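You operate a simulated robot arm through the tools that you are given. There is no shell and no other tool. Be economical: measure what you need, move in short steps, check, and stop when the job is done.

The job below is to be done with a simulated two-armed robot. You get a single attempt, and the scene is never put back.

JOB
Brush the dust off the case fan while holding it still.
Fine: switch off, then plug out, before the pink brush touches it. Brush back in its pot, plug back in, switch left off. Where these are worked on the way, their far stop is far enough and under half their travel is too little: fan plug. What is to be rubbed or washed off counts as gone when no trace of it is left.

The check looks at the end state, three seconds after you hand in, the way a careful person would. Anything else that was tipped, shoved, dropped, spilled or broken makes it a failure.

ROBOT AND FRAMES
Two 6-joint arms with two-finger parallel grippers on one trunk, on a base that drives. Base frame: it is fixed to the floor where the robot stands at the start and does not move with it; the origin is under the middle of the robot, x ahead of it, y to its left, z up; the surface under the hand at the start is at about z = 800. Lengths are in mm, angles in rad, forces in N, time in s.
The left shoulder is at the start at [60, 187, 1122], the right one opposite. With the tool pointing down near the work surface each hand reaches from about 220 to 620 mm from the robot's upright axis, wherever it stands, measured 20 degrees to its own side. Places, roughly: fan plug [400, -100, 800]; fan switch [500, -100, 900]; pot by the fan supply [400, 100, 800]. Payload 1.57 kg a hand.
The tool frame of a hand sits at the grasp point between the pads (the TCP): z along the fingers, y along the line on which they close. The tips reach 30 mm beyond it. Largest opening 110 mm; finger width 24, thickness 12; the body of the gripper, 48 by 112 mm, starts 78 mm behind the TCP.
Orientation is told as [roll, pitch, yaw] about the base's x, y, z axes, in that order, counted from this pose: with the fingers straight down and closing along the base's y, the tool's x points along the base's -x, its y along +y and its z along -z.

CONTROLS
- The arms move only by the tool send_rows. It takes "left_series", "right_series" or both (then of equal length, played together; a hand with none holds still); each is a list of rows, each a list of 7 numbers: the shift along the base's x, y, z in mm, then the turn, a rotation vector about the base's x, y, z in rad, then the gripper command, from -1 (shut) to 1 (fully open), values between in proportion. In form: [[x, y, z, ax, ay, az, gripper], ...]. A call has 1 to 8 rows; each row shifts and turns the commanded pose from where the row before left it. Rows are played at 5 a second. More than 50 mm and 0.15 rad between two rows, or a gripper value outside its range, and nothing of the call is played. A pose out of reach is approached as far as the arm can. The call stops where the force on the tool passes 90 N (or 10 N more than at its start, if that is more) or the arm is blocked; 0.2 s more then pass. The fingers move at their own pace (about 153 mm/s each) and stop on an object; they squeeze with about 37 N. The grip force told is the motor's: it shows also when the fingers shut on nothing. Time passes only in rows, and 0.2 s behind the last, so rows that do not move let the fingers close. The reply holds the time, the measured pose of the TCP, the force on the tool along the base axes, the opening and the grip force, in the units named above and with some noise, with the torque about the TCP (base axes, N m) and any sound that the robot's microphone picked up.
- Cameras (640 x 400 px; columns grow to the right, rows downward): "scene" is now at [9.6, -1.1, 1652.7]; the picture's right is [-0.01, -1.00, 0.00], its down [-0.84, 0.01, -0.54] and it looks along [0.54, -0.01, -0.84] (base axes); focal length 258 px, centre (320, 200). "left" rides on the left gripper at [70, -16, -141] in its tool frame; the picture's right is [0.23, 0.97, 0.00], its down [-0.86, 0.20, -0.48] and it looks along [-0.47, 0.11, 0.88] (tool axes); focal length 222 px, centre (320, 200). "right" rides on the right gripper at [70, 16, -141] in its tool frame; the picture's right is [-0.23, 0.97, 0.00], its down [-0.86, -0.20, -0.48] and it looks along [-0.47, -0.11, 0.88] (tool axes); focal length 222 px, centre (320, 200). There is no depth. A picture from a camera that has moved, and an enlarged one, comes with that camera's place and axes in the base frame and with its lens.
- capture(camera): a new picture of that camera. No time passes.
- move_column(by): slides the trunk up (or, below 0, down) by that many mm; the arms and the scene camera ride with it, the base frame stays. It gives what a move gives, with no picture.
- roll_base(legs): drives the robot by 1 to 6 legs, each [ahead, left, turn to the left] in mm, mm and rad, along the robot's own axes; the way and the turn of a leg run together, so that a leg with both is an arc; at most 1500 mm and 3.142 rad a leg. The arms and the cameras ride along, it lands a little off, and it stops where it bumps. It gives what a move gives.
- pan_tilt(pan, tilt): turns the head with the scene camera to pan (to the left, within 1.501 rad either way) and tilt (down, from -0.506 to 1.204), counted from straight ahead of the robot. It gives what a move gives.
- zoom(camera, box): a new picture of the part [left, top, right, bottom] of that camera's present view, enlarged. No time passes.
- finish_job(): hands the job in; it is judged then, once.

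Go step by step. Nothing tells you exact positions but the pictures and the camera data: compare them with the known pose of the tool, close in by small moves and look again before you grip or let go. The budget is 120 turns and 100 pictures, counting those below and the enlarged ones. Unless the task says otherwise, let go and move clear before handing in, and close with one line.

The tools are called as a command line: name --argument value ..., lists and objects as JSON in quotes. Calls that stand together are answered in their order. send_rows: Moves the arms, as the interface text tells. Its arguments: {"type":"object","properties":{"left_series":{"type":"array"},"right_series":{"type":"array"}},"required":[]} The other tools are called the same way: move_column (by) slides the trunk up or down; roll_base (legs) drives the base; pan_tilt (pan, tilt) turns the head that bears the scene camera; capture (camera) takes a picture; zoom (camera, box) takes an enlarged picture of a part of a camera's view; finish_job () hands the job in.

At the start:

```text
time_s: 0.0
left_position: [458.9, 98.8, 1200.6]
left_orientation: [0.0, 0.001, -0.003]
left_wrist_force: [-0.7, 0.1, 0.3]
left_wrist_torque: [-0.01, -0.03, 0.03]
left_grip_width: 110.0
left_gripper_force: 0.1
right_position: [459.4, -246.7, 1238.3]
right_orientation: [0.001, 0.0, 0.0]
right_wrist_force: [0.1, 0.0, 0.9]
right_wrist_torque: [0.0, 0.01, 0.04]
right_grip_width: 109.9
right_gripper_force: 0.0
trunk travel left (down, up): [-750.0, 240.0]
robot x, y, heading: [-1.5, 0.1, -0.002]
head pan, tilt: [-0.014, 0.998]
```

scene: 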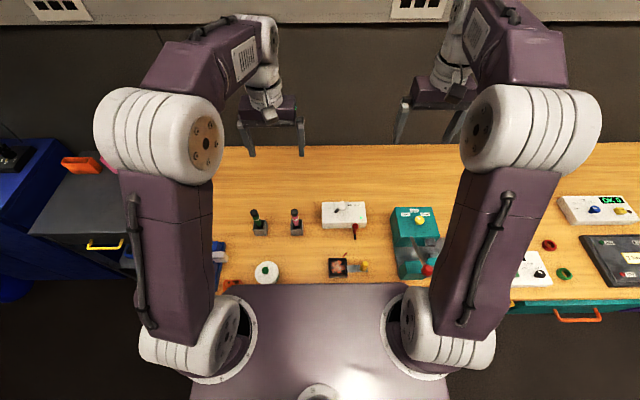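
right: 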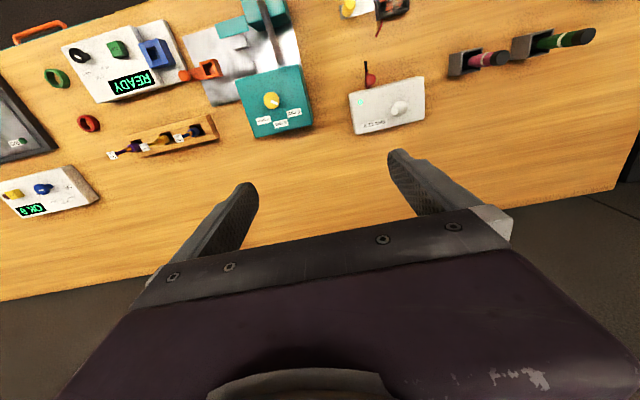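
left: 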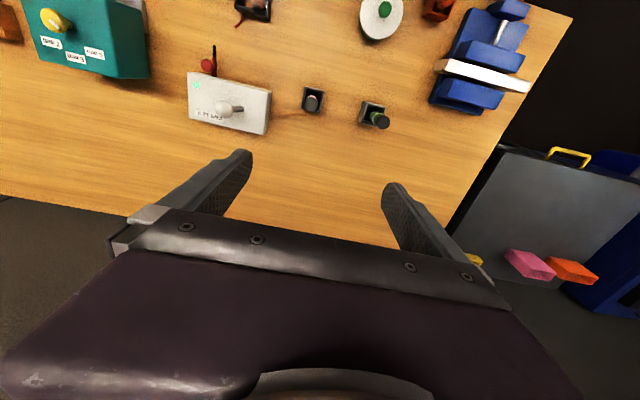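

I see a bench with two pots (green and pink brushes), a white supply box with a lever switch, a red plug, and a small fan with a yellow part. I'll take closer views.

zoom --camera "scene" --box '[230, 190, 390, 290]'

zoom --camera "right" --box '[320, 0, 600, 175]'

zoom --camera "left" --box '[160, 0, 440, 175]'

```text
4.00 times, centred on (310, 240) of scene
camera zoom: at [9.6, -1.1, 1652.7], right [-0.01, -1.0, 0.0], down [-0.84, 0.01, -0.54], along [0.54, -0.01, -0.84], focal length 1031 px, centre (360, 40)
```

zoom: 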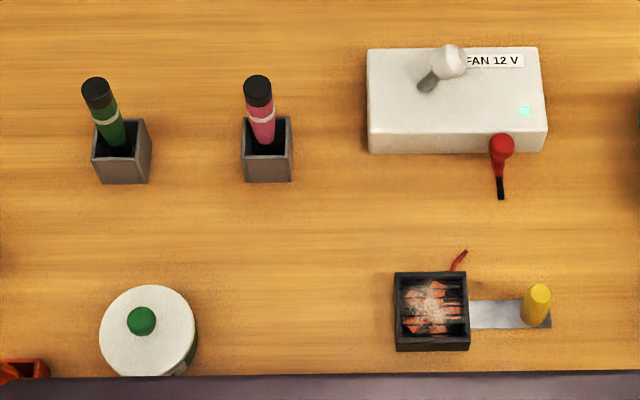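

```text
2.29 times, centred on (460, 88) of right
camera zoom: at [389.4, -231.8, 1379.7], right [0.23, 0.97, 0.0], down [0.86, -0.2, 0.48], along [0.47, -0.11, -0.88], focal length 508 px, centre (0, 457)
```

zoom: 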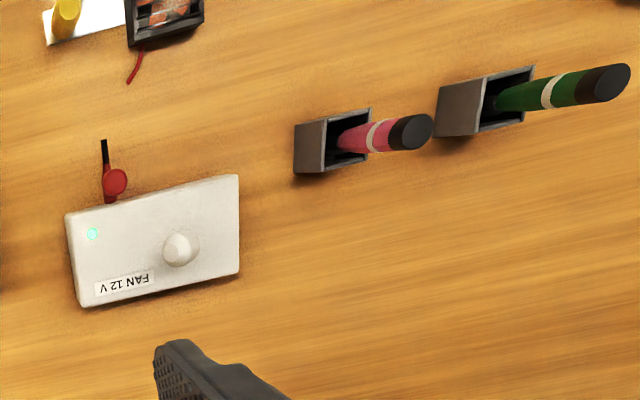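

```text
2.29 times, centred on (300, 88) of left
camera zoom: at [386.2, 83.0, 1340.9], right [-0.22, 0.97, 0.0], down [0.86, 0.2, 0.48], along [0.47, 0.11, -0.88], focal length 508 px, centre (366, 457)
```

zoom: 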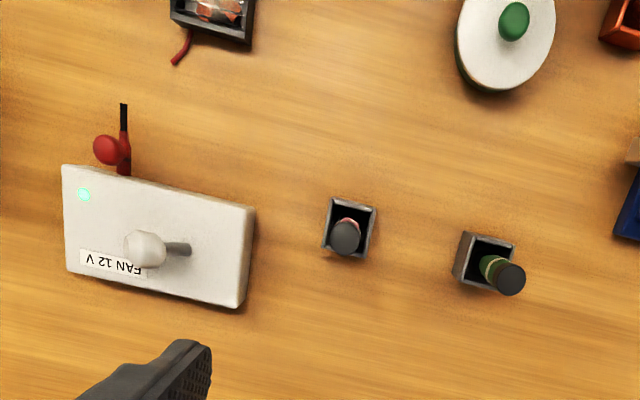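

The pink brush stands at about (425, 75, top z 940). The switch knob is near (474, -85, 897), tilted toward -y, and the plug is on the box front. The fan is near (274, -64) with a yellow grip near (274, -148). I'll bring the right hand lower to look closely.

send_rows --right_series '[[-20, 10, -45, 0, 0, 0, 1], [-20, 10, -45, 0, 0, 0, 1], [-20, 10, -45, 0, 0, 0, 1], [-20, 10, -45, 0, 0, 0, 1], [0, 0, -30, 0, 0, 0, 1]]'

capture --camera "right"

```text
refused: row 1 steps farther than a row can; nothing moved
```

```text
93 pictures are left
camera right: at [389.4, -231.8, 1379.7], right [0.23, 0.97, 0.0], down [0.86, -0.2, 0.48], along [0.47, -0.11, -0.88], focal length 222 px, centre (320, 200)
```

right: 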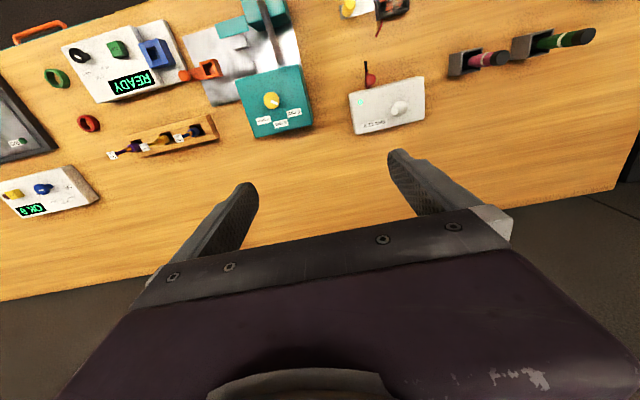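

The step was just over the 50 mm limit, so I'm resending it smaller.

send_rows --right_series '[[-20, 10, -43, 0, 0, 0, 1], [-20, 10, -43, 0, 0, 0, 1], [-20, 10, -43, 0, 0, 0, 1], [-20, 10, -43, 0, 0, 0, 1], [0, 0, -40, 0, 0, 0, 1]]'

capture --camera "right"

```text
time_s: 1.2
left_position: [459.9, 98.7, 1199.7]
left_orientation: [-0.002, -0.002, -0.001]
left_wrist_force: [0.2, 0.3, 0.2]
left_wrist_torque: [0.03, 0.01, 0.0]
left_grip_width: 109.9
left_gripper_force: 0.1
right_position: [381.4, -209.3, 1024.3]
right_orientation: [-0.001, 0.0, 0.0]
right_wrist_force: [0.7, -0.9, -0.2]
right_wrist_torque: [-0.01, 0.0, -0.01]
right_grip_width: 109.8
right_gripper_force: 0.1
trunk travel left (down, up): [-750.0, 240.0]
robot x, y, heading: [-2.3, 5.3, 0.002]
head pan, tilt: [-0.014, 0.998]
```

```text
92 pictures are left
camera right: at [312.2, -192.7, 1165.3], right [0.23, 0.97, 0.0], down [0.86, -0.2, 0.48], along [0.47, -0.11, -0.88], focal length 222 px, centre (320, 200)
```

right: 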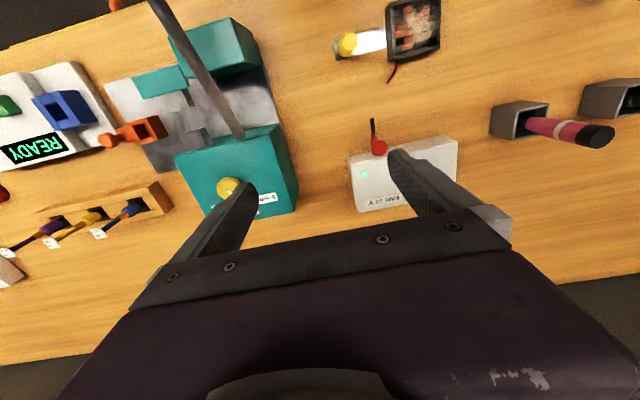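

Next I'll zoom in on the plug, fan and neighbouring machine to understand the geometry.

zoom --camera "right" --box '[320, 0, 464, 90]'

zoom --camera "right" --box '[340, 100, 500, 200]'

zoom --camera "scene" --box '[310, 190, 470, 290]'

```text
4.44 times, centred on (392, 45) of right
camera zoom: at [312.2, -192.7, 1165.3], right [0.23, 0.97, 0.0], down [0.86, -0.2, 0.48], along [0.47, -0.11, -0.88], focal length 987 px, centre (0, 889)
```

zoom: 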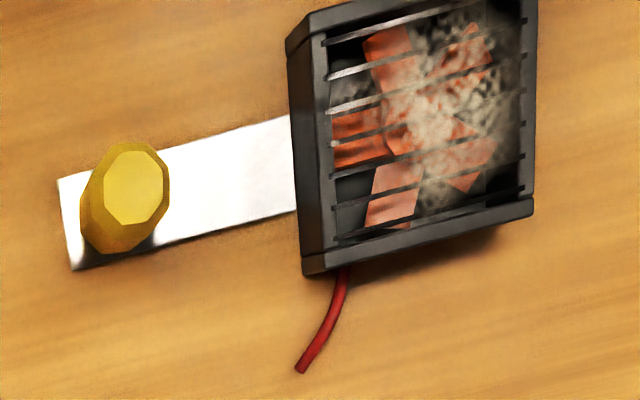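

```text
4.00 times, centred on (420, 150) of right
camera zoom: at [312.2, -192.7, 1165.3], right [0.23, 0.97, 0.0], down [0.86, -0.2, 0.48], along [0.47, -0.11, -0.88], focal length 888 px, centre (-80, 400)
```

zoom: 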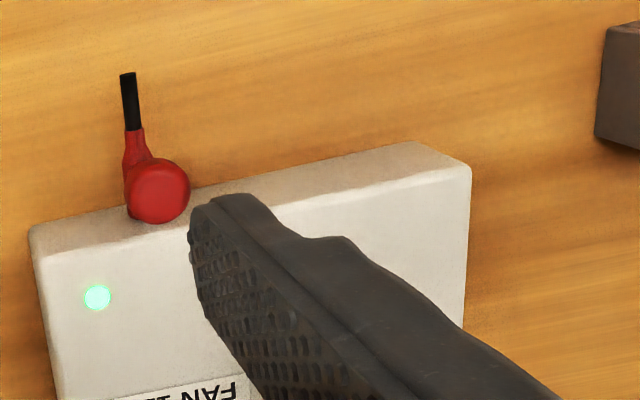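

```text
4.00 times, centred on (390, 240) of scene
camera zoom: at [11.5, -1.9, 1652.7], right [-0.01, -1.0, 0.0], down [-0.84, 0.01, -0.54], along [0.54, -0.01, -0.84], focal length 1031 px, centre (40, 40)
```

zoom: 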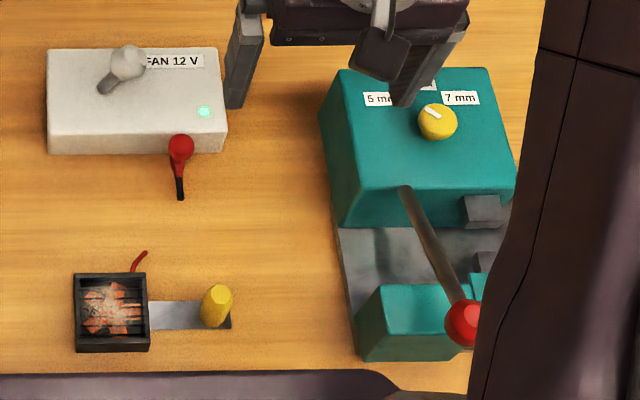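

The plug is a red knob on a front-facing plug at about (412, -132, 853), pulled toward -x. The machine on the right has a tall lever to avoid, near (230, -300, 975). First I'll turn the switch off by pushing its knob toward +y with closed right fingers.

send_rows --right_series '[[31, 24, 0, 0, 0, 0, -1], [31, 24, 0, 0, 0, 0, -1], [31, 24, 0, 0, 0, 0, -1], [0, 0, -40, 0, 0, 0, -1], [0, 0, -40, 0, 0, 0, -1]]'

zoom --camera "scene" --box '[310, 170, 406, 230]'

zoom --camera "left" --box '[160, 0, 352, 120]'

```text
time_s: 2.4
left_position: [460.2, 98.0, 1200.6]
left_orientation: [-0.001, 0.001, -0.003]
left_wrist_force: [-0.5, -0.3, -0.2]
left_wrist_torque: [0.02, 0.01, -0.01]
left_grip_width: 110.1
left_gripper_force: 0.1
right_position: [472.7, -137.1, 948.3]
right_orientation: [0.002, 0.0, -0.001]
right_wrist_force: [0.4, 0.1, -0.3]
right_wrist_torque: [0.0, 0.02, 0.01]
right_grip_width: 0.0
right_gripper_force: 21.2
trunk travel left (down, up): [-750.0, 240.0]
robot x, y, heading: [1.4, 2.2, 0.002]
head pan, tilt: [-0.014, 0.998]
```

```text
6.67 times, centred on (358, 200) of scene
camera zoom: at [10.9, -1.6, 1652.7], right [-0.01, -1.0, 0.0], down [-0.84, 0.01, -0.54], along [0.54, -0.01, -0.84], focal length 1718 px, centre (67, 200)
```

zoom: 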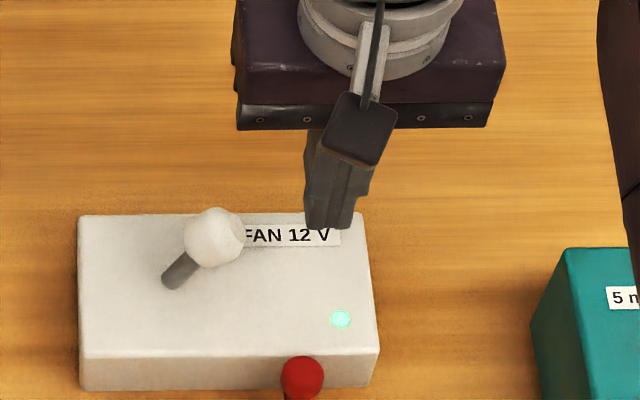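

```text
3.33 times, centred on (256, 60) of left
camera zoom: at [387.2, 82.6, 1340.6], right [-0.22, 0.97, 0.0], down [0.86, 0.2, 0.48], along [0.47, 0.11, -0.88], focal length 740 px, centre (533, 667)
```

zoom: 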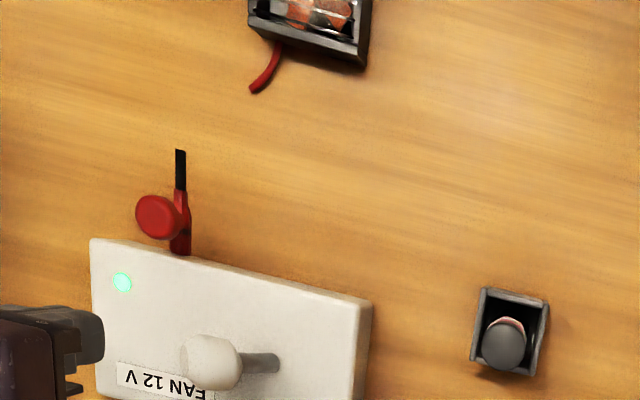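

The fingers are 25 mm to the right of the knob and above it. I'll go down 43 mm, then push +y in small steps.

send_rows --right_series '[[0, 0, -43, 0, 0, 0, -1], [0, 15, 0, 0, 0, 0, -1], [0, 10, 0, 0, 0, 0, -1], [0, 10, 0, 0, 0, 0, -1], [0, 8, 0, 0, 0, 0, -1], [0, 8, 0, 0, 0, 0, -1]]'

zoom --camera "scene" --box '[310, 170, 406, 230]'

```text
time_s: 3.8
left_position: [458.4, 96.7, 1200.9]
left_orientation: [-0.001, -0.003, -0.002]
left_wrist_force: [-0.2, 0.0, -0.4]
left_wrist_torque: [-0.01, -0.01, -0.01]
left_grip_width: 109.9
left_gripper_force: 0.1
right_position: [471.8, -85.2, 904.0]
right_orientation: [0.001, 0.001, 0.0]
right_wrist_force: [-0.2, 0.4, -0.7]
right_wrist_torque: [-0.01, -0.02, 0.04]
right_grip_width: 0.0
right_gripper_force: 21.4
trunk travel left (down, up): [-750.0, 240.0]
robot x, y, heading: [-0.4, 0.5, 0.002]
head pan, tilt: [-0.014, 0.998]
```

```text
6.67 times, centred on (358, 200) of scene
camera zoom: at [8.9, -1.8, 1652.6], right [-0.01, -1.0, 0.0], down [-0.84, 0.01, -0.54], along [0.54, -0.01, -0.84], focal length 1718 px, centre (67, 200)
```

zoom: 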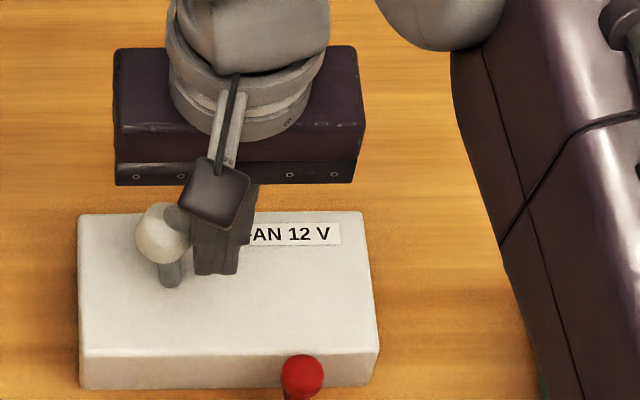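

The LED is out and the lever is just past upright. I'll push a little further so it settles fully.

send_rows --right_series '[[0, 8, 0, 0, 0, 0, -1], [0, 8, 0, 0, 0, 0, -1]]'

zoom --camera "scene" --box '[310, 170, 406, 230]'

```text
time_s: 4.4
left_position: [458.0, 98.9, 1200.1]
left_orientation: [-0.002, 0.001, -0.002]
left_wrist_force: [-0.9, 0.9, 0.6]
left_wrist_torque: [0.02, 0.04, -0.01]
left_grip_width: 110.2
left_gripper_force: 0.1
right_position: [471.8, -68.8, 904.1]
right_orientation: [0.0, 0.003, 0.0]
right_wrist_force: [0.1, -0.8, -1.0]
right_wrist_torque: [-0.03, 0.02, 0.02]
right_grip_width: 0.0
right_gripper_force: 20.9
trunk travel left (down, up): [-750.0, 240.0]
robot x, y, heading: [0.6, -0.3, -0.003]
head pan, tilt: [-0.014, 0.998]
```

```text
6.67 times, centred on (358, 200) of scene
camera zoom: at [10.0, -0.7, 1652.6], right [-0.01, -1.0, 0.0], down [-0.84, 0.01, -0.54], along [0.54, -0.01, -0.84], focal length 1718 px, centre (67, 200)
```

zoom: 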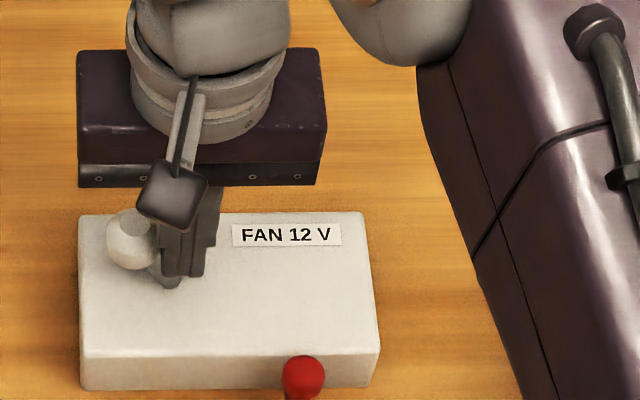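

The switch is off, with the knob mirrored to the left and the LED dark. I'll retreat and move above the plug knob.

send_rows --right_series '[[0, -20, 0, 0, 0, 0, -1], [0, -10, 40, 0, 0, 0, -1], [0, 0, 30, 0, 0, 0, 0], [-30, -17, 0, 0, 0, 0, 0], [-30, -17, 0, 0, 0, 0, 0], [0, 0, -20, 0, 0, 0, 0]]'

capture --camera "right"

zoom --camera "scene" --box '[310, 170, 406, 230]'

zoom --camera "left" --box '[160, 0, 352, 120]'

```text
time_s: 5.8
left_position: [460.4, 98.9, 1201.1]
left_orientation: [-0.003, 0.0, -0.002]
left_wrist_force: [0.8, 0.8, -0.3]
left_wrist_torque: [-0.01, 0.0, 0.01]
left_grip_width: 110.1
left_gripper_force: 0.1
right_position: [414.8, -132.1, 952.3]
right_orientation: [0.0, 0.003, 0.002]
right_wrist_force: [-0.3, 0.1, -0.9]
right_wrist_torque: [-0.03, 0.01, -0.01]
right_grip_width: 55.2
right_gripper_force: 0.1
trunk travel left (down, up): [-750.0, 240.0]
robot x, y, heading: [4.2, 0.4, -0.001]
head pan, tilt: [-0.014, 0.998]
```

```text
84 pictures are left
camera right: at [344.5, -116.7, 1094.4], right [0.23, 0.97, 0.0], down [0.86, -0.2, 0.48], along [0.46, -0.11, -0.88], focal length 222 px, centre (320, 200)
```

right: 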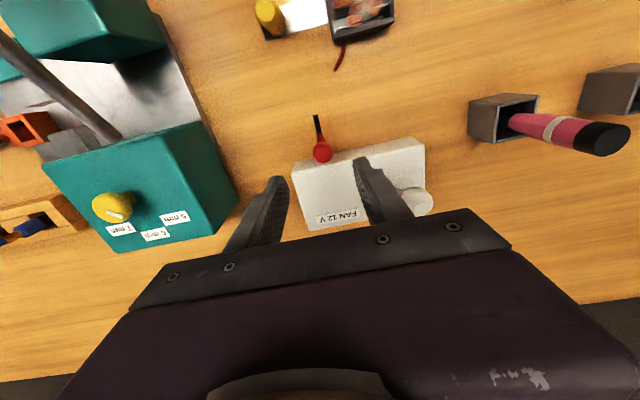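

```text
6.67 times, centred on (358, 200) of scene
camera zoom: at [11.3, -0.4, 1652.7], right [-0.01, -1.0, 0.0], down [-0.84, 0.01, -0.54], along [0.54, -0.01, -0.84], focal length 1718 px, centre (67, 200)
```

zoom: 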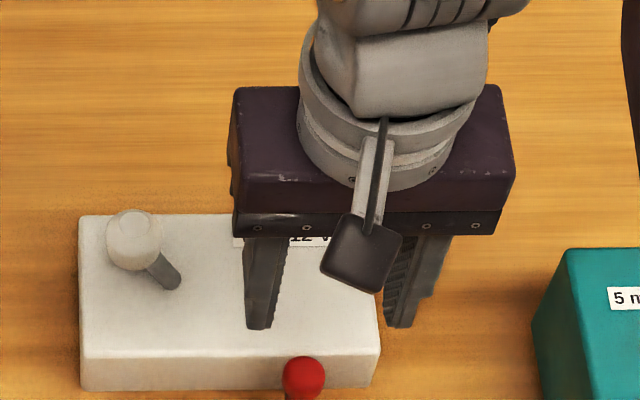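

```text
3.33 times, centred on (256, 60) of left
camera zoom: at [387.5, 83.6, 1340.4], right [-0.22, 0.97, 0.0], down [0.86, 0.2, 0.48], along [0.47, 0.11, -0.88], focal length 740 px, centre (533, 667)
```

zoom: 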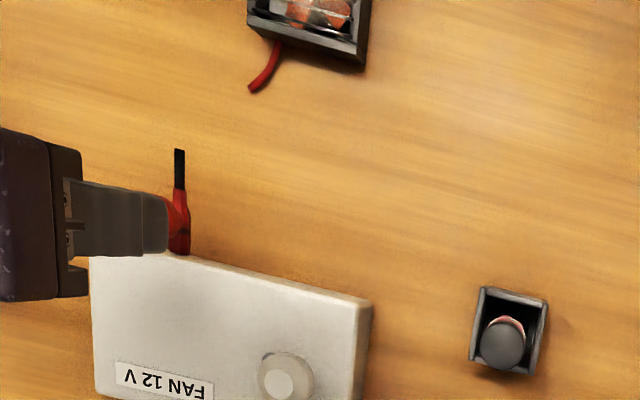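

The plug knob is at about (411, -131, 853), between the fingers. I'll descend to z 852 and grip.

send_rows --right_series '[[-4, 1, -40, 0, 0, 0, 0], [0, 0, -35, 0, 0, 0, 0], [0, 0, -25, 0, 0, 0, 0], [0, 0, 0, 0, 0, 0, -1], [0, 0, 0, 0, 0, 0, -1]]'

zoom --camera "scene" --box '[310, 180, 406, 240]'

zoom --camera "left" --box '[160, 0, 352, 120]'

```text
time_s: 7.0
left_position: [458.3, 102.5, 1199.7]
left_orientation: [-0.003, 0.001, -0.003]
left_wrist_force: [-0.9, -0.5, -0.4]
left_wrist_torque: [-0.03, 0.02, 0.02]
left_grip_width: 110.0
left_gripper_force: 0.1
right_position: [409.9, -129.7, 852.6]
right_orientation: [-0.002, 0.0, 0.002]
right_wrist_force: [-1.7, 14.3, -6.2]
right_wrist_torque: [0.15, -0.71, 0.12]
right_grip_width: 21.2
right_gripper_force: 34.7
trunk travel left (down, up): [-750.0, 240.0]
robot x, y, heading: [-2.2, -1.6, 0.002]
head pan, tilt: [-0.014, 0.998]
```

```text
6.67 times, centred on (358, 210) of scene
camera zoom: at [9.8, 2.3, 1652.6], right [-0.01, -1.0, 0.0], down [-0.84, 0.01, -0.54], along [0.54, -0.01, -0.84], focal length 1718 px, centre (67, 133)
```

zoom: 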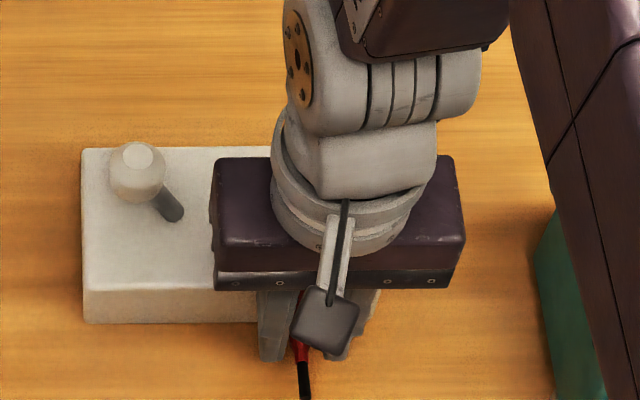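

```text
3.33 times, centred on (256, 60) of left
camera zoom: at [386.3, 86.0, 1340.6], right [-0.23, 0.97, 0.0], down [0.86, 0.2, 0.48], along [0.47, 0.1, -0.88], focal length 740 px, centre (533, 667)
```

zoom: 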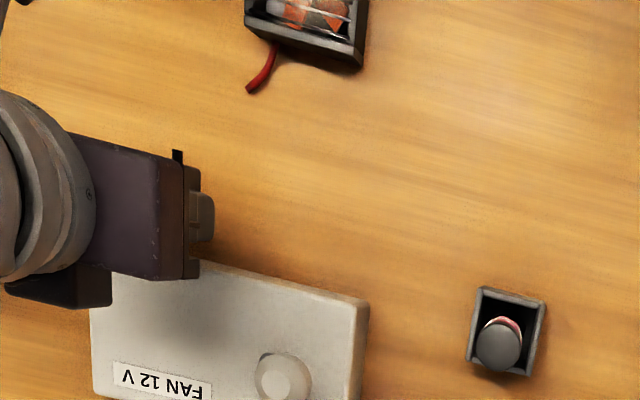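

I have the knob, 21 mm wide, with a slight sideways load. I'll ease off 2 mm and pull along -x in small steps.

send_rows --right_series '[[0, -2, 0, 0, 0, 0, -1], [-7, 0, 0, 0, 0, 0, -1], [-7, 0, 0, 0, 0, 0, -1], [-7, 0, 0, 0, 0, 0, -1]]'

zoom --camera "left" --box '[160, 0, 352, 120]'

```text
time_s: 8.0
left_position: [459.7, 105.2, 1199.1]
left_orientation: [-0.006, -0.001, -0.001]
left_wrist_force: [-0.3, 1.5, 0.5]
left_wrist_torque: [0.02, 0.06, -0.01]
left_grip_width: 110.1
left_gripper_force: 0.0
right_position: [388.7, -128.5, 851.8]
right_orientation: [-0.005, 0.001, 0.001]
right_wrist_force: [2.1, 38.4, -20.8]
right_wrist_torque: [0.04, -0.13, 0.25]
right_grip_width: 21.1
right_gripper_force: 34.2
trunk travel left (down, up): [-750.0, 240.0]
robot x, y, heading: [-2.5, -0.3, 0.007]
head pan, tilt: [-0.014, 0.998]
```

```text
3.33 times, centred on (256, 60) of left
camera zoom: at [388.3, 89.8, 1339.6], right [-0.23, 0.97, -0.01], down [0.86, 0.2, 0.48], along [0.47, 0.1, -0.88], focal length 740 px, centre (533, 667)
```

zoom: 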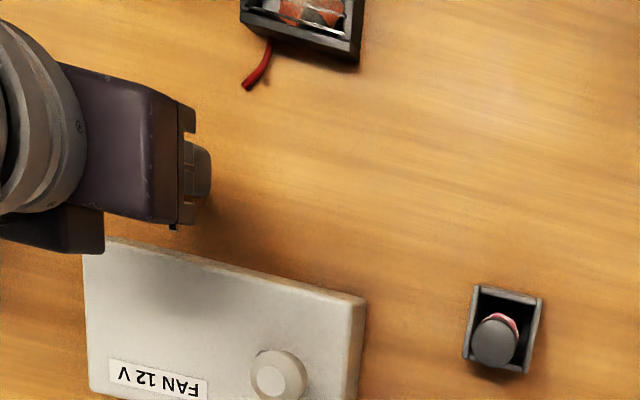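

The plug slides 21 mm freely along x, but the hand is loaded sideways, with +38 N in y. I'll shift +y and slightly down to relieve it, then pull on.

send_rows --right_series '[[0, 3, -1, 0, 0, 0, -1], [0, 0, 0, 0, 0, 0, -1]]'

```text
time_s: 8.6
left_position: [457.6, 102.3, 1200.9]
left_orientation: [-0.006, 0.0, -0.004]
left_wrist_force: [1.5, -0.3, 0.0]
left_wrist_torque: [0.0, 0.01, 0.0]
left_grip_width: 110.3
left_gripper_force: 0.1
right_position: [388.1, -130.1, 852.6]
right_orientation: [-0.002, 0.002, -0.002]
right_wrist_force: [1.1, 19.0, -4.1]
right_wrist_torque: [-0.03, 0.64, 0.09]
right_grip_width: 21.1
right_gripper_force: 34.4
trunk travel left (down, up): [-750.0, 240.0]
robot x, y, heading: [-1.3, 0.1, -0.003]
head pan, tilt: [-0.014, 0.998]
```

send_rows --right_series '[[0, 2, 0, 0, 0, 0, -1], [-6, 0, 0, 0, 0, 0, -1], [-6, 0, 0, 0, 0, 0, -1]]'

zoom --camera "scene" --box '[310, 190, 406, 250]'

```text
time_s: 9.4
left_position: [461.2, 99.3, 1198.5]
left_orientation: [-0.003, 0.0, -0.004]
left_wrist_force: [0.0, -1.3, -0.4]
left_wrist_torque: [0.0, -0.03, 0.0]
left_grip_width: 110.0
left_gripper_force: 0.0
right_position: [378.4, -129.3, 852.4]
right_orientation: [0.001, -0.001, -0.001]
right_wrist_force: [12.7, 0.7, -10.1]
right_wrist_torque: [-0.03, 0.17, -0.05]
right_grip_width: 20.9
right_gripper_force: 35.1
trunk travel left (down, up): [-750.0, 240.0]
robot x, y, heading: [0.3, -0.5, -0.001]
head pan, tilt: [-0.014, 0.998]
```

```text
6.67 times, centred on (358, 220) of scene
camera zoom: at [13.8, -1.5, 1652.5], right [-0.01, -1.0, 0.0], down [-0.84, 0.01, -0.54], along [0.54, -0.01, -0.84], focal length 1718 px, centre (67, 67)
```

zoom: 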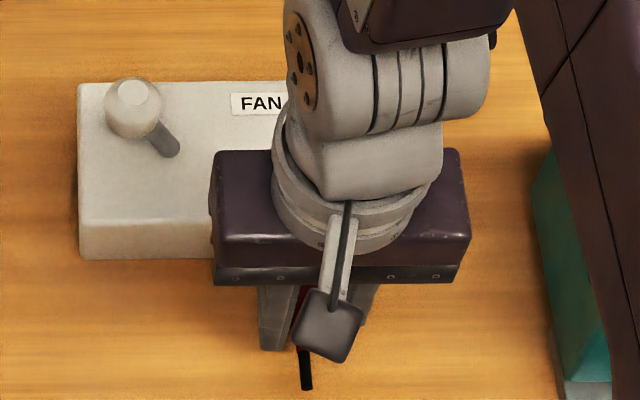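

The x force is rising (+12.7 N), so the far stop may be reached. I'll confirm with one more small pull.

send_rows --right_series '[[-4, 0, 0, 0, 0, 0, -1], [0, 0, 0, 0, 0, 0, -1]]'

```text
time_s: 10.0
left_position: [463.3, 97.9, 1198.7]
left_orientation: [0.001, 0.005, -0.002]
left_wrist_force: [-0.8, 0.4, -0.3]
left_wrist_torque: [0.0, 0.0, -0.01]
left_grip_width: 110.1
left_gripper_force: 0.0
right_position: [378.8, -129.8, 853.1]
right_orientation: [0.004, -0.005, 0.001]
right_wrist_force: [30.5, -5.8, 2.4]
right_wrist_torque: [-0.03, 0.17, -0.01]
right_grip_width: 21.3
right_gripper_force: 34.2
trunk travel left (down, up): [-750.0, 240.0]
robot x, y, heading: [1.1, -0.7, 0.003]
head pan, tilt: [-0.014, 0.998]
```

The far stop is reached: 31 mm of travel, and it no longer moves. I'll relax the pull, release, and lift clear.

send_rows --right_series '[[5, 0, 0, 0, 0, 0, -1], [0, 0, 0, 0, 0, 0, 0], [0, 0, 0, 0, 0, 0, 0], [0, 0, 40, 0, 0, 0, 0], [0, 0, 45, 0, 0, 0, 0], [0, -20, 40, 0, 0, 0, 0]]'

zoom --camera "scene" --box '[310, 190, 406, 250]'

capture --camera "right"

capture --camera "left"

```text
time_s: 11.4
left_position: [457.4, 97.6, 1200.7]
left_orientation: [0.0, -0.003, 0.0]
left_wrist_force: [0.8, -0.6, -0.3]
left_wrist_torque: [0.02, 0.01, 0.01]
left_grip_width: 110.1
left_gripper_force: 0.1
right_position: [377.3, -147.7, 980.2]
right_orientation: [0.0, 0.001, 0.001]
right_wrist_force: [0.6, 0.2, -0.1]
right_wrist_torque: [0.02, -0.03, 0.01]
right_grip_width: 55.0
right_gripper_force: 0.0
trunk travel left (down, up): [-750.0, 240.0]
robot x, y, heading: [-0.7, 1.2, 0.002]
head pan, tilt: [-0.014, 0.998]
```

```text
6.67 times, centred on (358, 220) of scene
camera zoom: at [9.2, -2.6, 1652.6], right [-0.01, -1.0, 0.0], down [-0.84, 0.01, -0.54], along [0.54, -0.01, -0.84], focal length 1718 px, centre (67, 67)
```

zoom: 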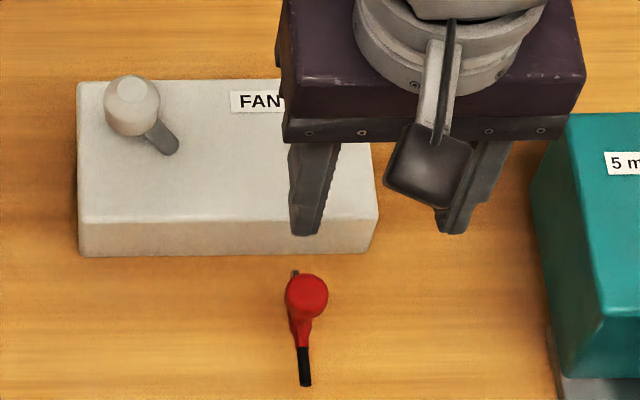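

```text
76 pictures are left
camera right: at [308.5, -133.7, 1121.1], right [0.23, 0.97, 0.0], down [0.86, -0.2, 0.48], along [0.46, -0.11, -0.88], focal length 222 px, centre (320, 200)
```

right: 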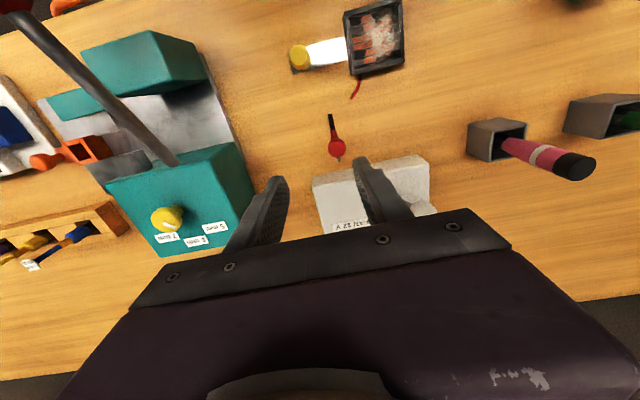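

```text
75 pictures are left
camera left: at [385.9, 81.8, 1341.0], right [-0.22, 0.97, 0.0], down [0.85, 0.2, 0.48], along [0.47, 0.11, -0.88], focal length 222 px, centre (320, 200)
```

left: 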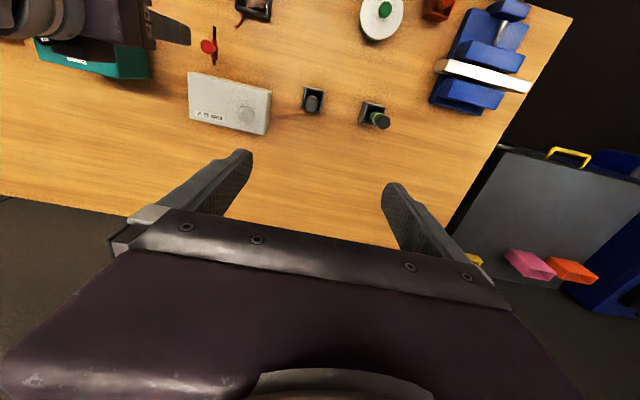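

The plug is out and the box is undisturbed. Next is the yellow fan grip, at about (282, -149, top z 855). I'll move the right hand over it while yawing it about +90°, so its narrow side faces the fan and its camera points away.

send_rows --right_series '[[-9, 0, 0, 0, 0, 0.149, 0], [-9, 0, 0, 0, 0, 0.149, 0], [-9, 0, 0, 0, 0, 0.149, 0], [-9, 0, 0, 0, 0, 0.149, 0], [-9, 0, 0, 0, 0, 0.149, 0], [-9, 0, 0, 0, 0, 0.149, 0]]'

capture --camera "scene"

capture --camera "right"

```text
time_s: 12.8
left_position: [457.5, 98.2, 1201.4]
left_orientation: [-0.003, -0.002, -0.002]
left_wrist_force: [-0.1, -0.1, -0.4]
left_wrist_torque: [0.01, 0.02, -0.02]
left_grip_width: 109.7
left_gripper_force: 0.0
right_position: [322.6, -149.1, 977.5]
right_orientation: [0.0, 0.0, 0.897]
right_wrist_force: [-0.7, -0.2, 0.0]
right_wrist_torque: [-0.01, -0.01, 0.0]
right_grip_width: 54.8
right_gripper_force: 0.1
trunk travel left (down, up): [-750.0, 240.0]
robot x, y, heading: [1.2, -1.1, 0.001]
head pan, tilt: [-0.014, 0.998]
```

```text
74 pictures are left
camera scene: at [9.3, -1.0, 1652.7], right [-0.01, -1.0, 0.0], down [-0.84, 0.01, -0.54], along [0.54, -0.01, -0.84], focal length 258 px, centre (320, 200)
```

scene: 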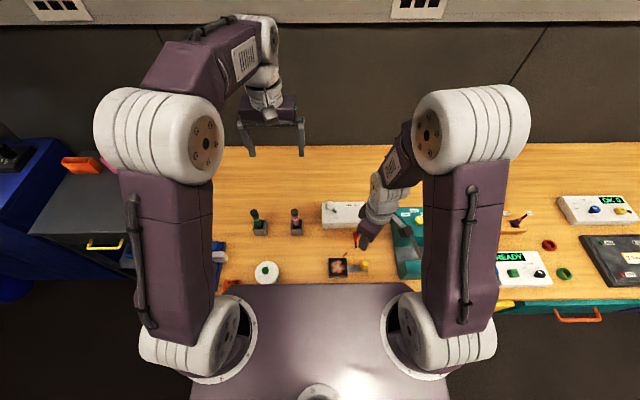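

```text
73 pictures are left
camera right: at [265.9, -193.8, 1119.0], right [-0.62, 0.79, 0.0], down [0.69, 0.54, 0.48], along [0.38, 0.3, -0.88], focal length 222 px, centre (320, 200)
```

right: 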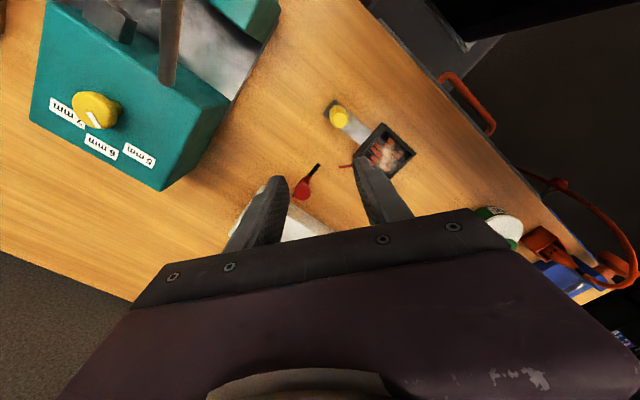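

The grip is confirmed at about (282, -151). I'll finish the yaw and move over it.

send_rows --right_series '[[-10, 0, 0, 0, 0, 0.135, 0], [-10, 0, 0, 0, 0, 0.135, 0], [-10, -1, 0, 0, 0, 0.135, 0], [-10, -1, 0, 0, 0, 0.135, 0], [0, 0, -20, 0, 0, 0.135, 0], [0, 0, -30, 0, 0, 0, 0]]'

capture --camera "right"

zoom --camera "scene" --box '[310, 200, 438, 280]'

```text
time_s: 14.2
left_position: [460.0, 99.1, 1200.7]
left_orientation: [-0.001, 0.002, -0.003]
left_wrist_force: [0.1, -1.3, -0.3]
left_wrist_torque: [0.02, 0.03, 0.06]
left_grip_width: 110.0
left_gripper_force: 0.1
right_position: [282.1, -149.2, 928.3]
right_orientation: [0.0, 0.0, 1.571]
right_wrist_force: [0.6, -0.1, 0.3]
right_wrist_torque: [-0.03, 0.02, -0.03]
right_grip_width: 55.3
right_gripper_force: 0.1
trunk travel left (down, up): [-750.0, 240.0]
robot x, y, heading: [-4.2, -0.1, -0.002]
head pan, tilt: [-0.014, 0.998]
```

```text
72 pictures are left
camera right: at [265.8, -220.1, 1068.4], right [-0.97, 0.23, 0.0], down [0.2, 0.85, 0.48], along [0.11, 0.47, -0.88], focal length 222 px, centre (320, 200)
```

right: 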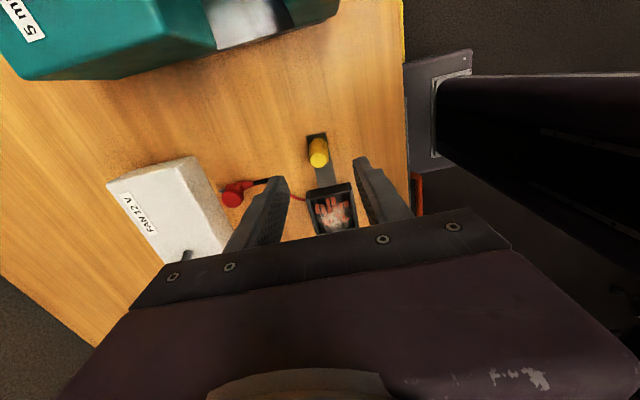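

```text
5.00 times, centred on (374, 240) of scene
camera zoom: at [11.4, -1.1, 1652.7], right [-0.01, -1.0, 0.0], down [-0.84, 0.01, -0.54], along [0.54, -0.01, -0.84], focal length 1288 px, centre (50, 0)
```

zoom: 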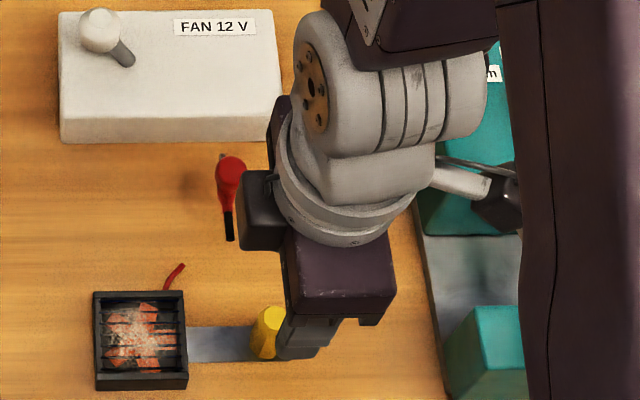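

zoom --camera "right" --box '[256, 120, 384, 200]'

```text
5.00 times, centred on (320, 160) of right
camera zoom: at [265.8, -220.1, 1068.4], right [-0.97, 0.23, 0.0], down [0.2, 0.85, 0.48], along [0.11, 0.47, -0.88], focal length 1111 px, centre (320, 400)
```

zoom: 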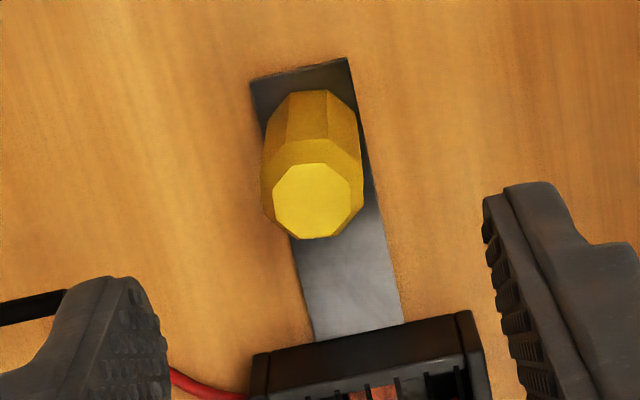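

The grip top is at (284, -150), centred between the fingers. I'll descend to z 843 and close.

send_rows --right_series '[[2, -1, -30, 0, 0, 0, 0], [0, 0, -30, 0, 0, 0, 0], [0, 0, -25, 0, 0, 0, 0], [0, 0, 0, 0, 0, 0, -0.4], [0, 0, 0, 0, 0, 0, -0.4]]'

zoom --camera "right" --box '[224, 120, 416, 240]'

zoom --camera "scene" --box '[310, 220, 406, 280]'

```text
time_s: 15.4
left_position: [457.4, 99.6, 1201.6]
left_orientation: [-0.003, 0.0, -0.004]
left_wrist_force: [-0.9, 0.2, 0.5]
left_wrist_torque: [0.02, -0.07, 0.02]
left_grip_width: 109.8
left_gripper_force: 0.1
right_position: [284.3, -149.8, 845.7]
right_orientation: [0.0, 0.001, 1.571]
right_wrist_force: [1.0, -0.7, -0.3]
right_wrist_torque: [-0.03, -0.03, -0.02]
right_grip_width: 33.1
right_gripper_force: 0.0
trunk travel left (down, up): [-750.0, 240.0]
robot x, y, heading: [3.8, 2.4, 0.001]
head pan, tilt: [-0.014, 0.998]
```

```text
3.33 times, centred on (320, 180) of right
camera zoom: at [267.1, -221.2, 986.7], right [-0.97, 0.23, 0.0], down [0.2, 0.85, 0.48], along [0.11, 0.47, -0.88], focal length 740 px, centre (320, 267)
```

zoom: 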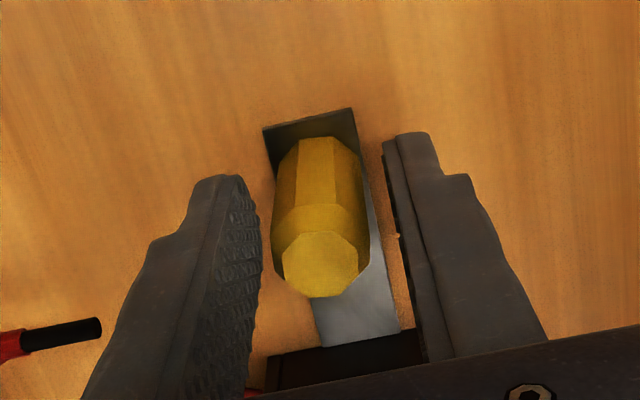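

```text
6.67 times, centred on (358, 250) of scene
camera zoom: at [9.6, -1.1, 1652.7], right [-0.01, -1.0, 0.0], down [-0.84, 0.01, -0.54], along [0.54, -0.01, -0.84], focal length 1718 px, centre (67, -133)
```

zoom: 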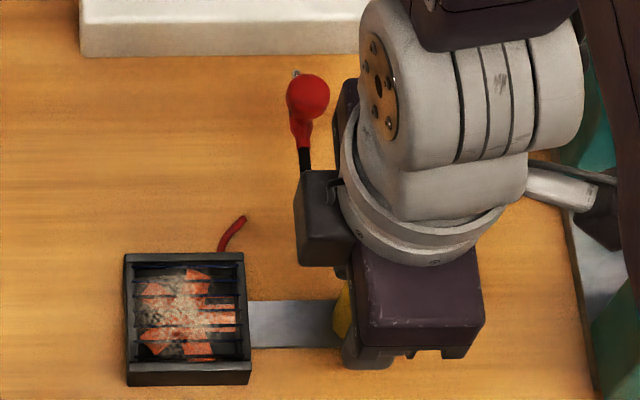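

The knob is nearly centred, so I'll shift +1 mm in x, go down 4 mm and close.

send_rows --right_series '[[1, 0, -4, 0, 0, 0, -0.4], [0, 0, 0, 0, 0, 0, -1], [0, 0, 0, 0, 0, 0, -1]]'

zoom --camera "scene" --box '[310, 220, 406, 280]'

```text
time_s: 16.2
left_position: [457.7, 98.2, 1201.0]
left_orientation: [0.0, -0.002, -0.001]
left_wrist_force: [-0.2, 0.1, 0.2]
left_wrist_torque: [-0.03, -0.01, 0.01]
left_grip_width: 110.0
left_gripper_force: 0.0
right_position: [284.1, -151.6, 840.6]
right_orientation: [0.0, -0.002, 1.567]
right_wrist_force: [0.3, -0.4, 4.4]
right_wrist_torque: [0.12, 0.01, 0.02]
right_grip_width: 20.2
right_gripper_force: 34.4
trunk travel left (down, up): [-750.0, 240.0]
robot x, y, heading: [0.5, -2.0, -0.0]
head pan, tilt: [-0.014, 0.998]
```

```text
6.67 times, centred on (358, 250) of scene
camera zoom: at [9.1, -1.1, 1652.8], right [-0.01, -1.0, 0.0], down [-0.84, 0.01, -0.54], along [0.54, -0.01, -0.84], focal length 1718 px, centre (67, -133)
```

zoom: 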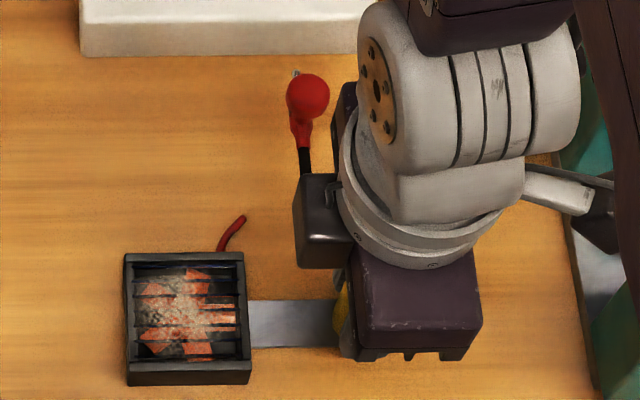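

The fan grip is held, 20 mm wide, and the fan hasn't moved. The fan is centred near (281, -66), top z about 820. Now I'll move the left hand toward the pink brush while yawing -90°, so it is narrow along y when it works next to the right hand.

send_rows --left_series '[[-5, -4, -25, 0, 0, -0.145, 0.2], [-5, -4, -25, 0, 0, -0.145, 0.2], [-5, -4, -25, 0, 0, -0.145, 0.2], [-5, -4, -25, 0, 0, -0.145, 0.2], [-5, -4, -25, 0, 0, -0.145, 0.2], [-5, -4, -20, 0, 0, -0.145, 0.2], [-3, 0, 0, 0, 0, -0.145, 0.2], [0, 0, 0, 0, 0, -0.145, 0.2]]'

send_rows --left_series '[[0, 0, -10, 0, 0, -0.137, 0.2], [0, 0, -10, 0, 0, -0.137, 0.2], [0, 0, -10, 0, 0, -0.137, 0.2]]'

capture --camera "left"

zoom --camera "scene" --box '[230, 170, 358, 250]'

```text
time_s: 18.0
left_position: [424.1, 75.0, 1055.4]
left_orientation: [-0.002, -0.002, -1.166]
left_wrist_force: [0.1, -0.1, -0.5]
left_wrist_torque: [0.0, 0.01, 0.0]
left_grip_width: 66.0
left_gripper_force: 0.0
right_position: [283.8, -150.5, 840.8]
right_orientation: [0.001, 0.0, 1.568]
right_wrist_force: [1.6, -1.2, 8.5]
right_wrist_torque: [0.07, -0.02, 0.02]
right_grip_width: 20.4
right_gripper_force: 34.1
trunk travel left (down, up): [-750.0, 240.0]
robot x, y, heading: [1.0, 1.7, -0.0]
head pan, tilt: [-0.014, 0.998]
```

```text
time_s: 18.8
left_position: [424.6, 75.6, 1026.0]
left_orientation: [0.0, -0.003, -1.577]
left_wrist_force: [0.0, -0.3, 0.0]
left_wrist_torque: [-0.01, 0.03, 0.02]
left_grip_width: 66.1
left_gripper_force: 0.1
right_position: [284.3, -151.0, 841.0]
right_orientation: [-0.001, 0.001, 1.568]
right_wrist_force: [2.1, -1.3, 8.9]
right_wrist_torque: [0.04, -0.02, -0.03]
right_grip_width: 20.3
right_gripper_force: 33.7
trunk travel left (down, up): [-750.0, 240.0]
robot x, y, heading: [-3.5, 3.3, -0.005]
head pan, tilt: [-0.014, 0.998]
```

```text
66 pictures are left
camera left: at [406.5, 146.1, 1166.1], right [0.97, 0.22, 0.0], down [0.2, -0.86, 0.48], along [0.11, -0.47, -0.88], focal length 222 px, centre (320, 200)
```

left: 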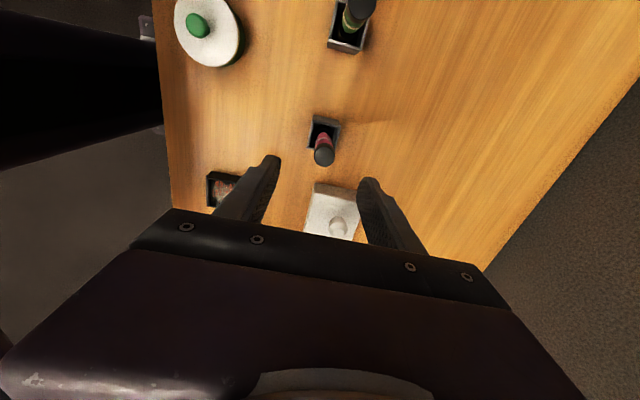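

```text
5.00 times, centred on (294, 210) of scene
camera zoom: at [9.2, -1.0, 1652.7], right [-0.01, -1.0, 0.0], down [-0.84, 0.01, -0.54], along [0.54, -0.01, -0.84], focal length 1288 px, centre (450, 150)
```

zoom: 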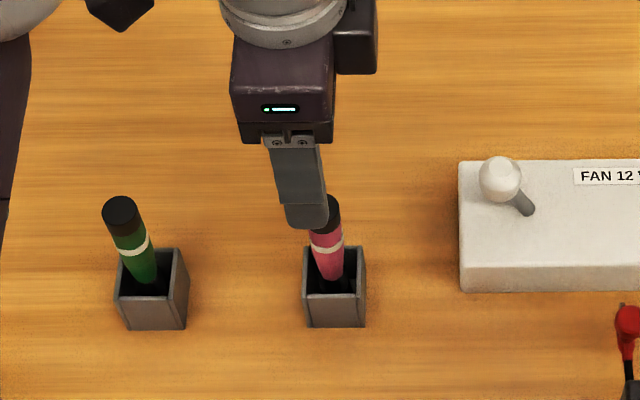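

zoom --camera "left" --box '[272, 100, 384, 170]'

```text
5.71 times, centred on (328, 135) of left
camera zoom: at [406.5, 146.1, 1166.1], right [0.97, 0.22, 0.0], down [0.2, -0.86, 0.48], along [0.11, -0.47, -0.88], focal length 1269 px, centre (274, 571)
```

zoom: 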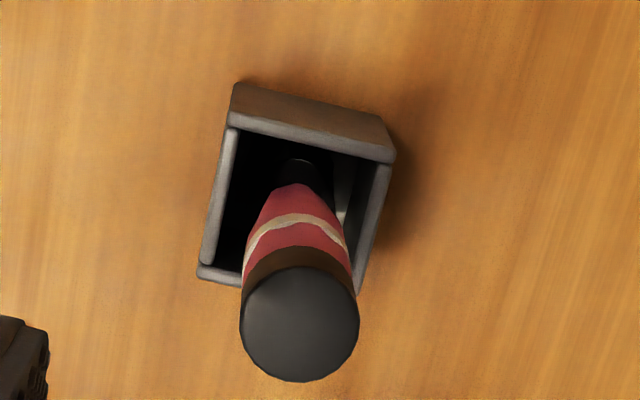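

The brush axis is near (427, 78) at grip height and slightly leaning. I'll descend to z 912 with the fingers either side and grip.

send_rows --left_series '[[3, 2, -40, 0, 0, 0, 0.2], [0, 0, -40, 0, 0, 0, 0.2], [0, 0, -34, 0, 0, 0, 0.2]]'

capture --camera "left"

```text
time_s: 19.6
left_position: [429.8, 80.3, 913.5]
left_orientation: [-0.002, -0.001, -1.573]
left_wrist_force: [-0.7, 0.5, 0.5]
left_wrist_torque: [0.01, 0.01, 0.0]
left_grip_width: 65.8
left_gripper_force: 0.1
right_position: [283.6, -149.7, 840.9]
right_orientation: [-0.001, -0.002, 1.569]
right_wrist_force: [-0.4, -0.2, 6.7]
right_wrist_torque: [0.01, -0.06, 0.01]
right_grip_width: 20.4
right_gripper_force: 33.6
trunk travel left (down, up): [-750.0, 240.0]
robot x, y, heading: [-2.9, 0.4, -0.0]
head pan, tilt: [-0.014, 0.998]
```

```text
63 pictures are left
camera left: at [410.8, 150.4, 1054.4], right [0.97, 0.22, 0.0], down [0.2, -0.86, 0.48], along [0.11, -0.47, -0.88], focal length 222 px, centre (320, 200)
```

left: 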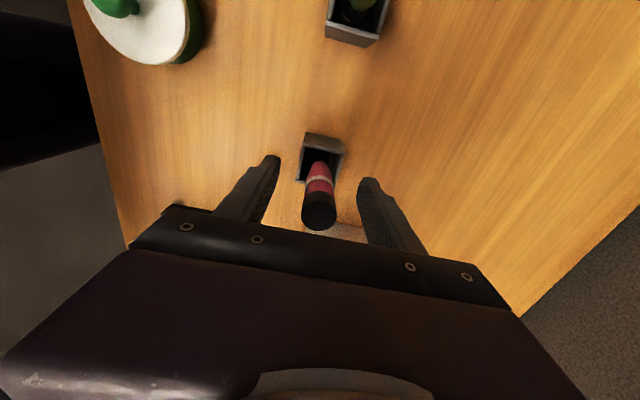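

The brush is between the fingers, so I'm closing.

send_rows --left_series '[[-3, 0, 0, 0, 0, 0, 0], [0, 0, 0, 0, 0, 0, -1], [0, 0, 0, 0, 0, 0, -1]]'

zoom --camera "left" --box '[240, 110, 400, 230]'

zoom --camera "scene" --box '[230, 170, 358, 250]'

```text
time_s: 20.4
left_position: [424.3, 80.0, 913.5]
left_orientation: [-0.002, -0.002, -1.574]
left_wrist_force: [-0.4, -1.7, 0.4]
left_wrist_torque: [0.02, 0.02, 0.04]
left_grip_width: 19.9
left_gripper_force: 34.2
right_position: [283.5, -150.5, 840.9]
right_orientation: [-0.001, 0.002, 1.568]
right_wrist_force: [-1.9, -0.5, 4.9]
right_wrist_torque: [-0.03, 0.04, 0.02]
right_grip_width: 20.5
right_gripper_force: 33.7
trunk travel left (down, up): [-750.0, 240.0]
robot x, y, heading: [2.5, -0.2, -0.002]
head pan, tilt: [-0.014, 0.998]
```

```text
3.33 times, centred on (320, 170) of left
camera zoom: at [407.1, 149.1, 1054.0], right [0.97, 0.22, 0.0], down [0.2, -0.86, 0.48], along [0.11, -0.47, -0.88], focal length 740 px, centre (320, 300)
```

zoom: 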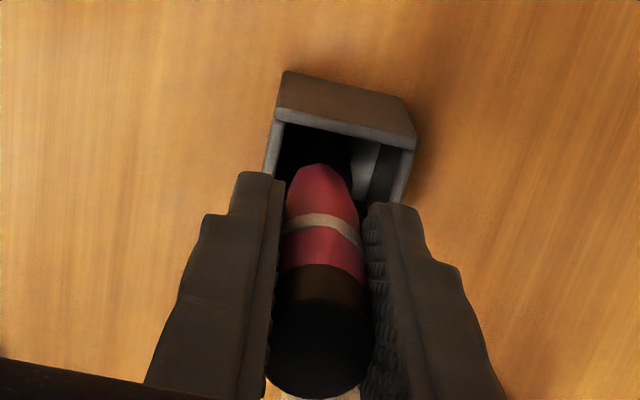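

```text
5.00 times, centred on (294, 210) of scene
camera zoom: at [8.9, -0.9, 1652.7], right [-0.01, -1.0, 0.0], down [-0.84, 0.01, -0.54], along [0.54, -0.01, -0.84], focal length 1288 px, centre (450, 150)
```

zoom: 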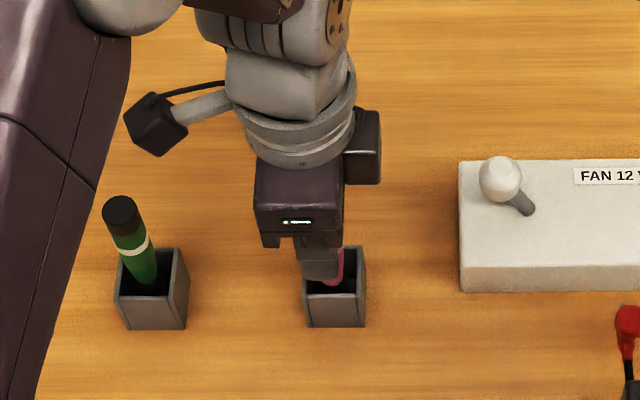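

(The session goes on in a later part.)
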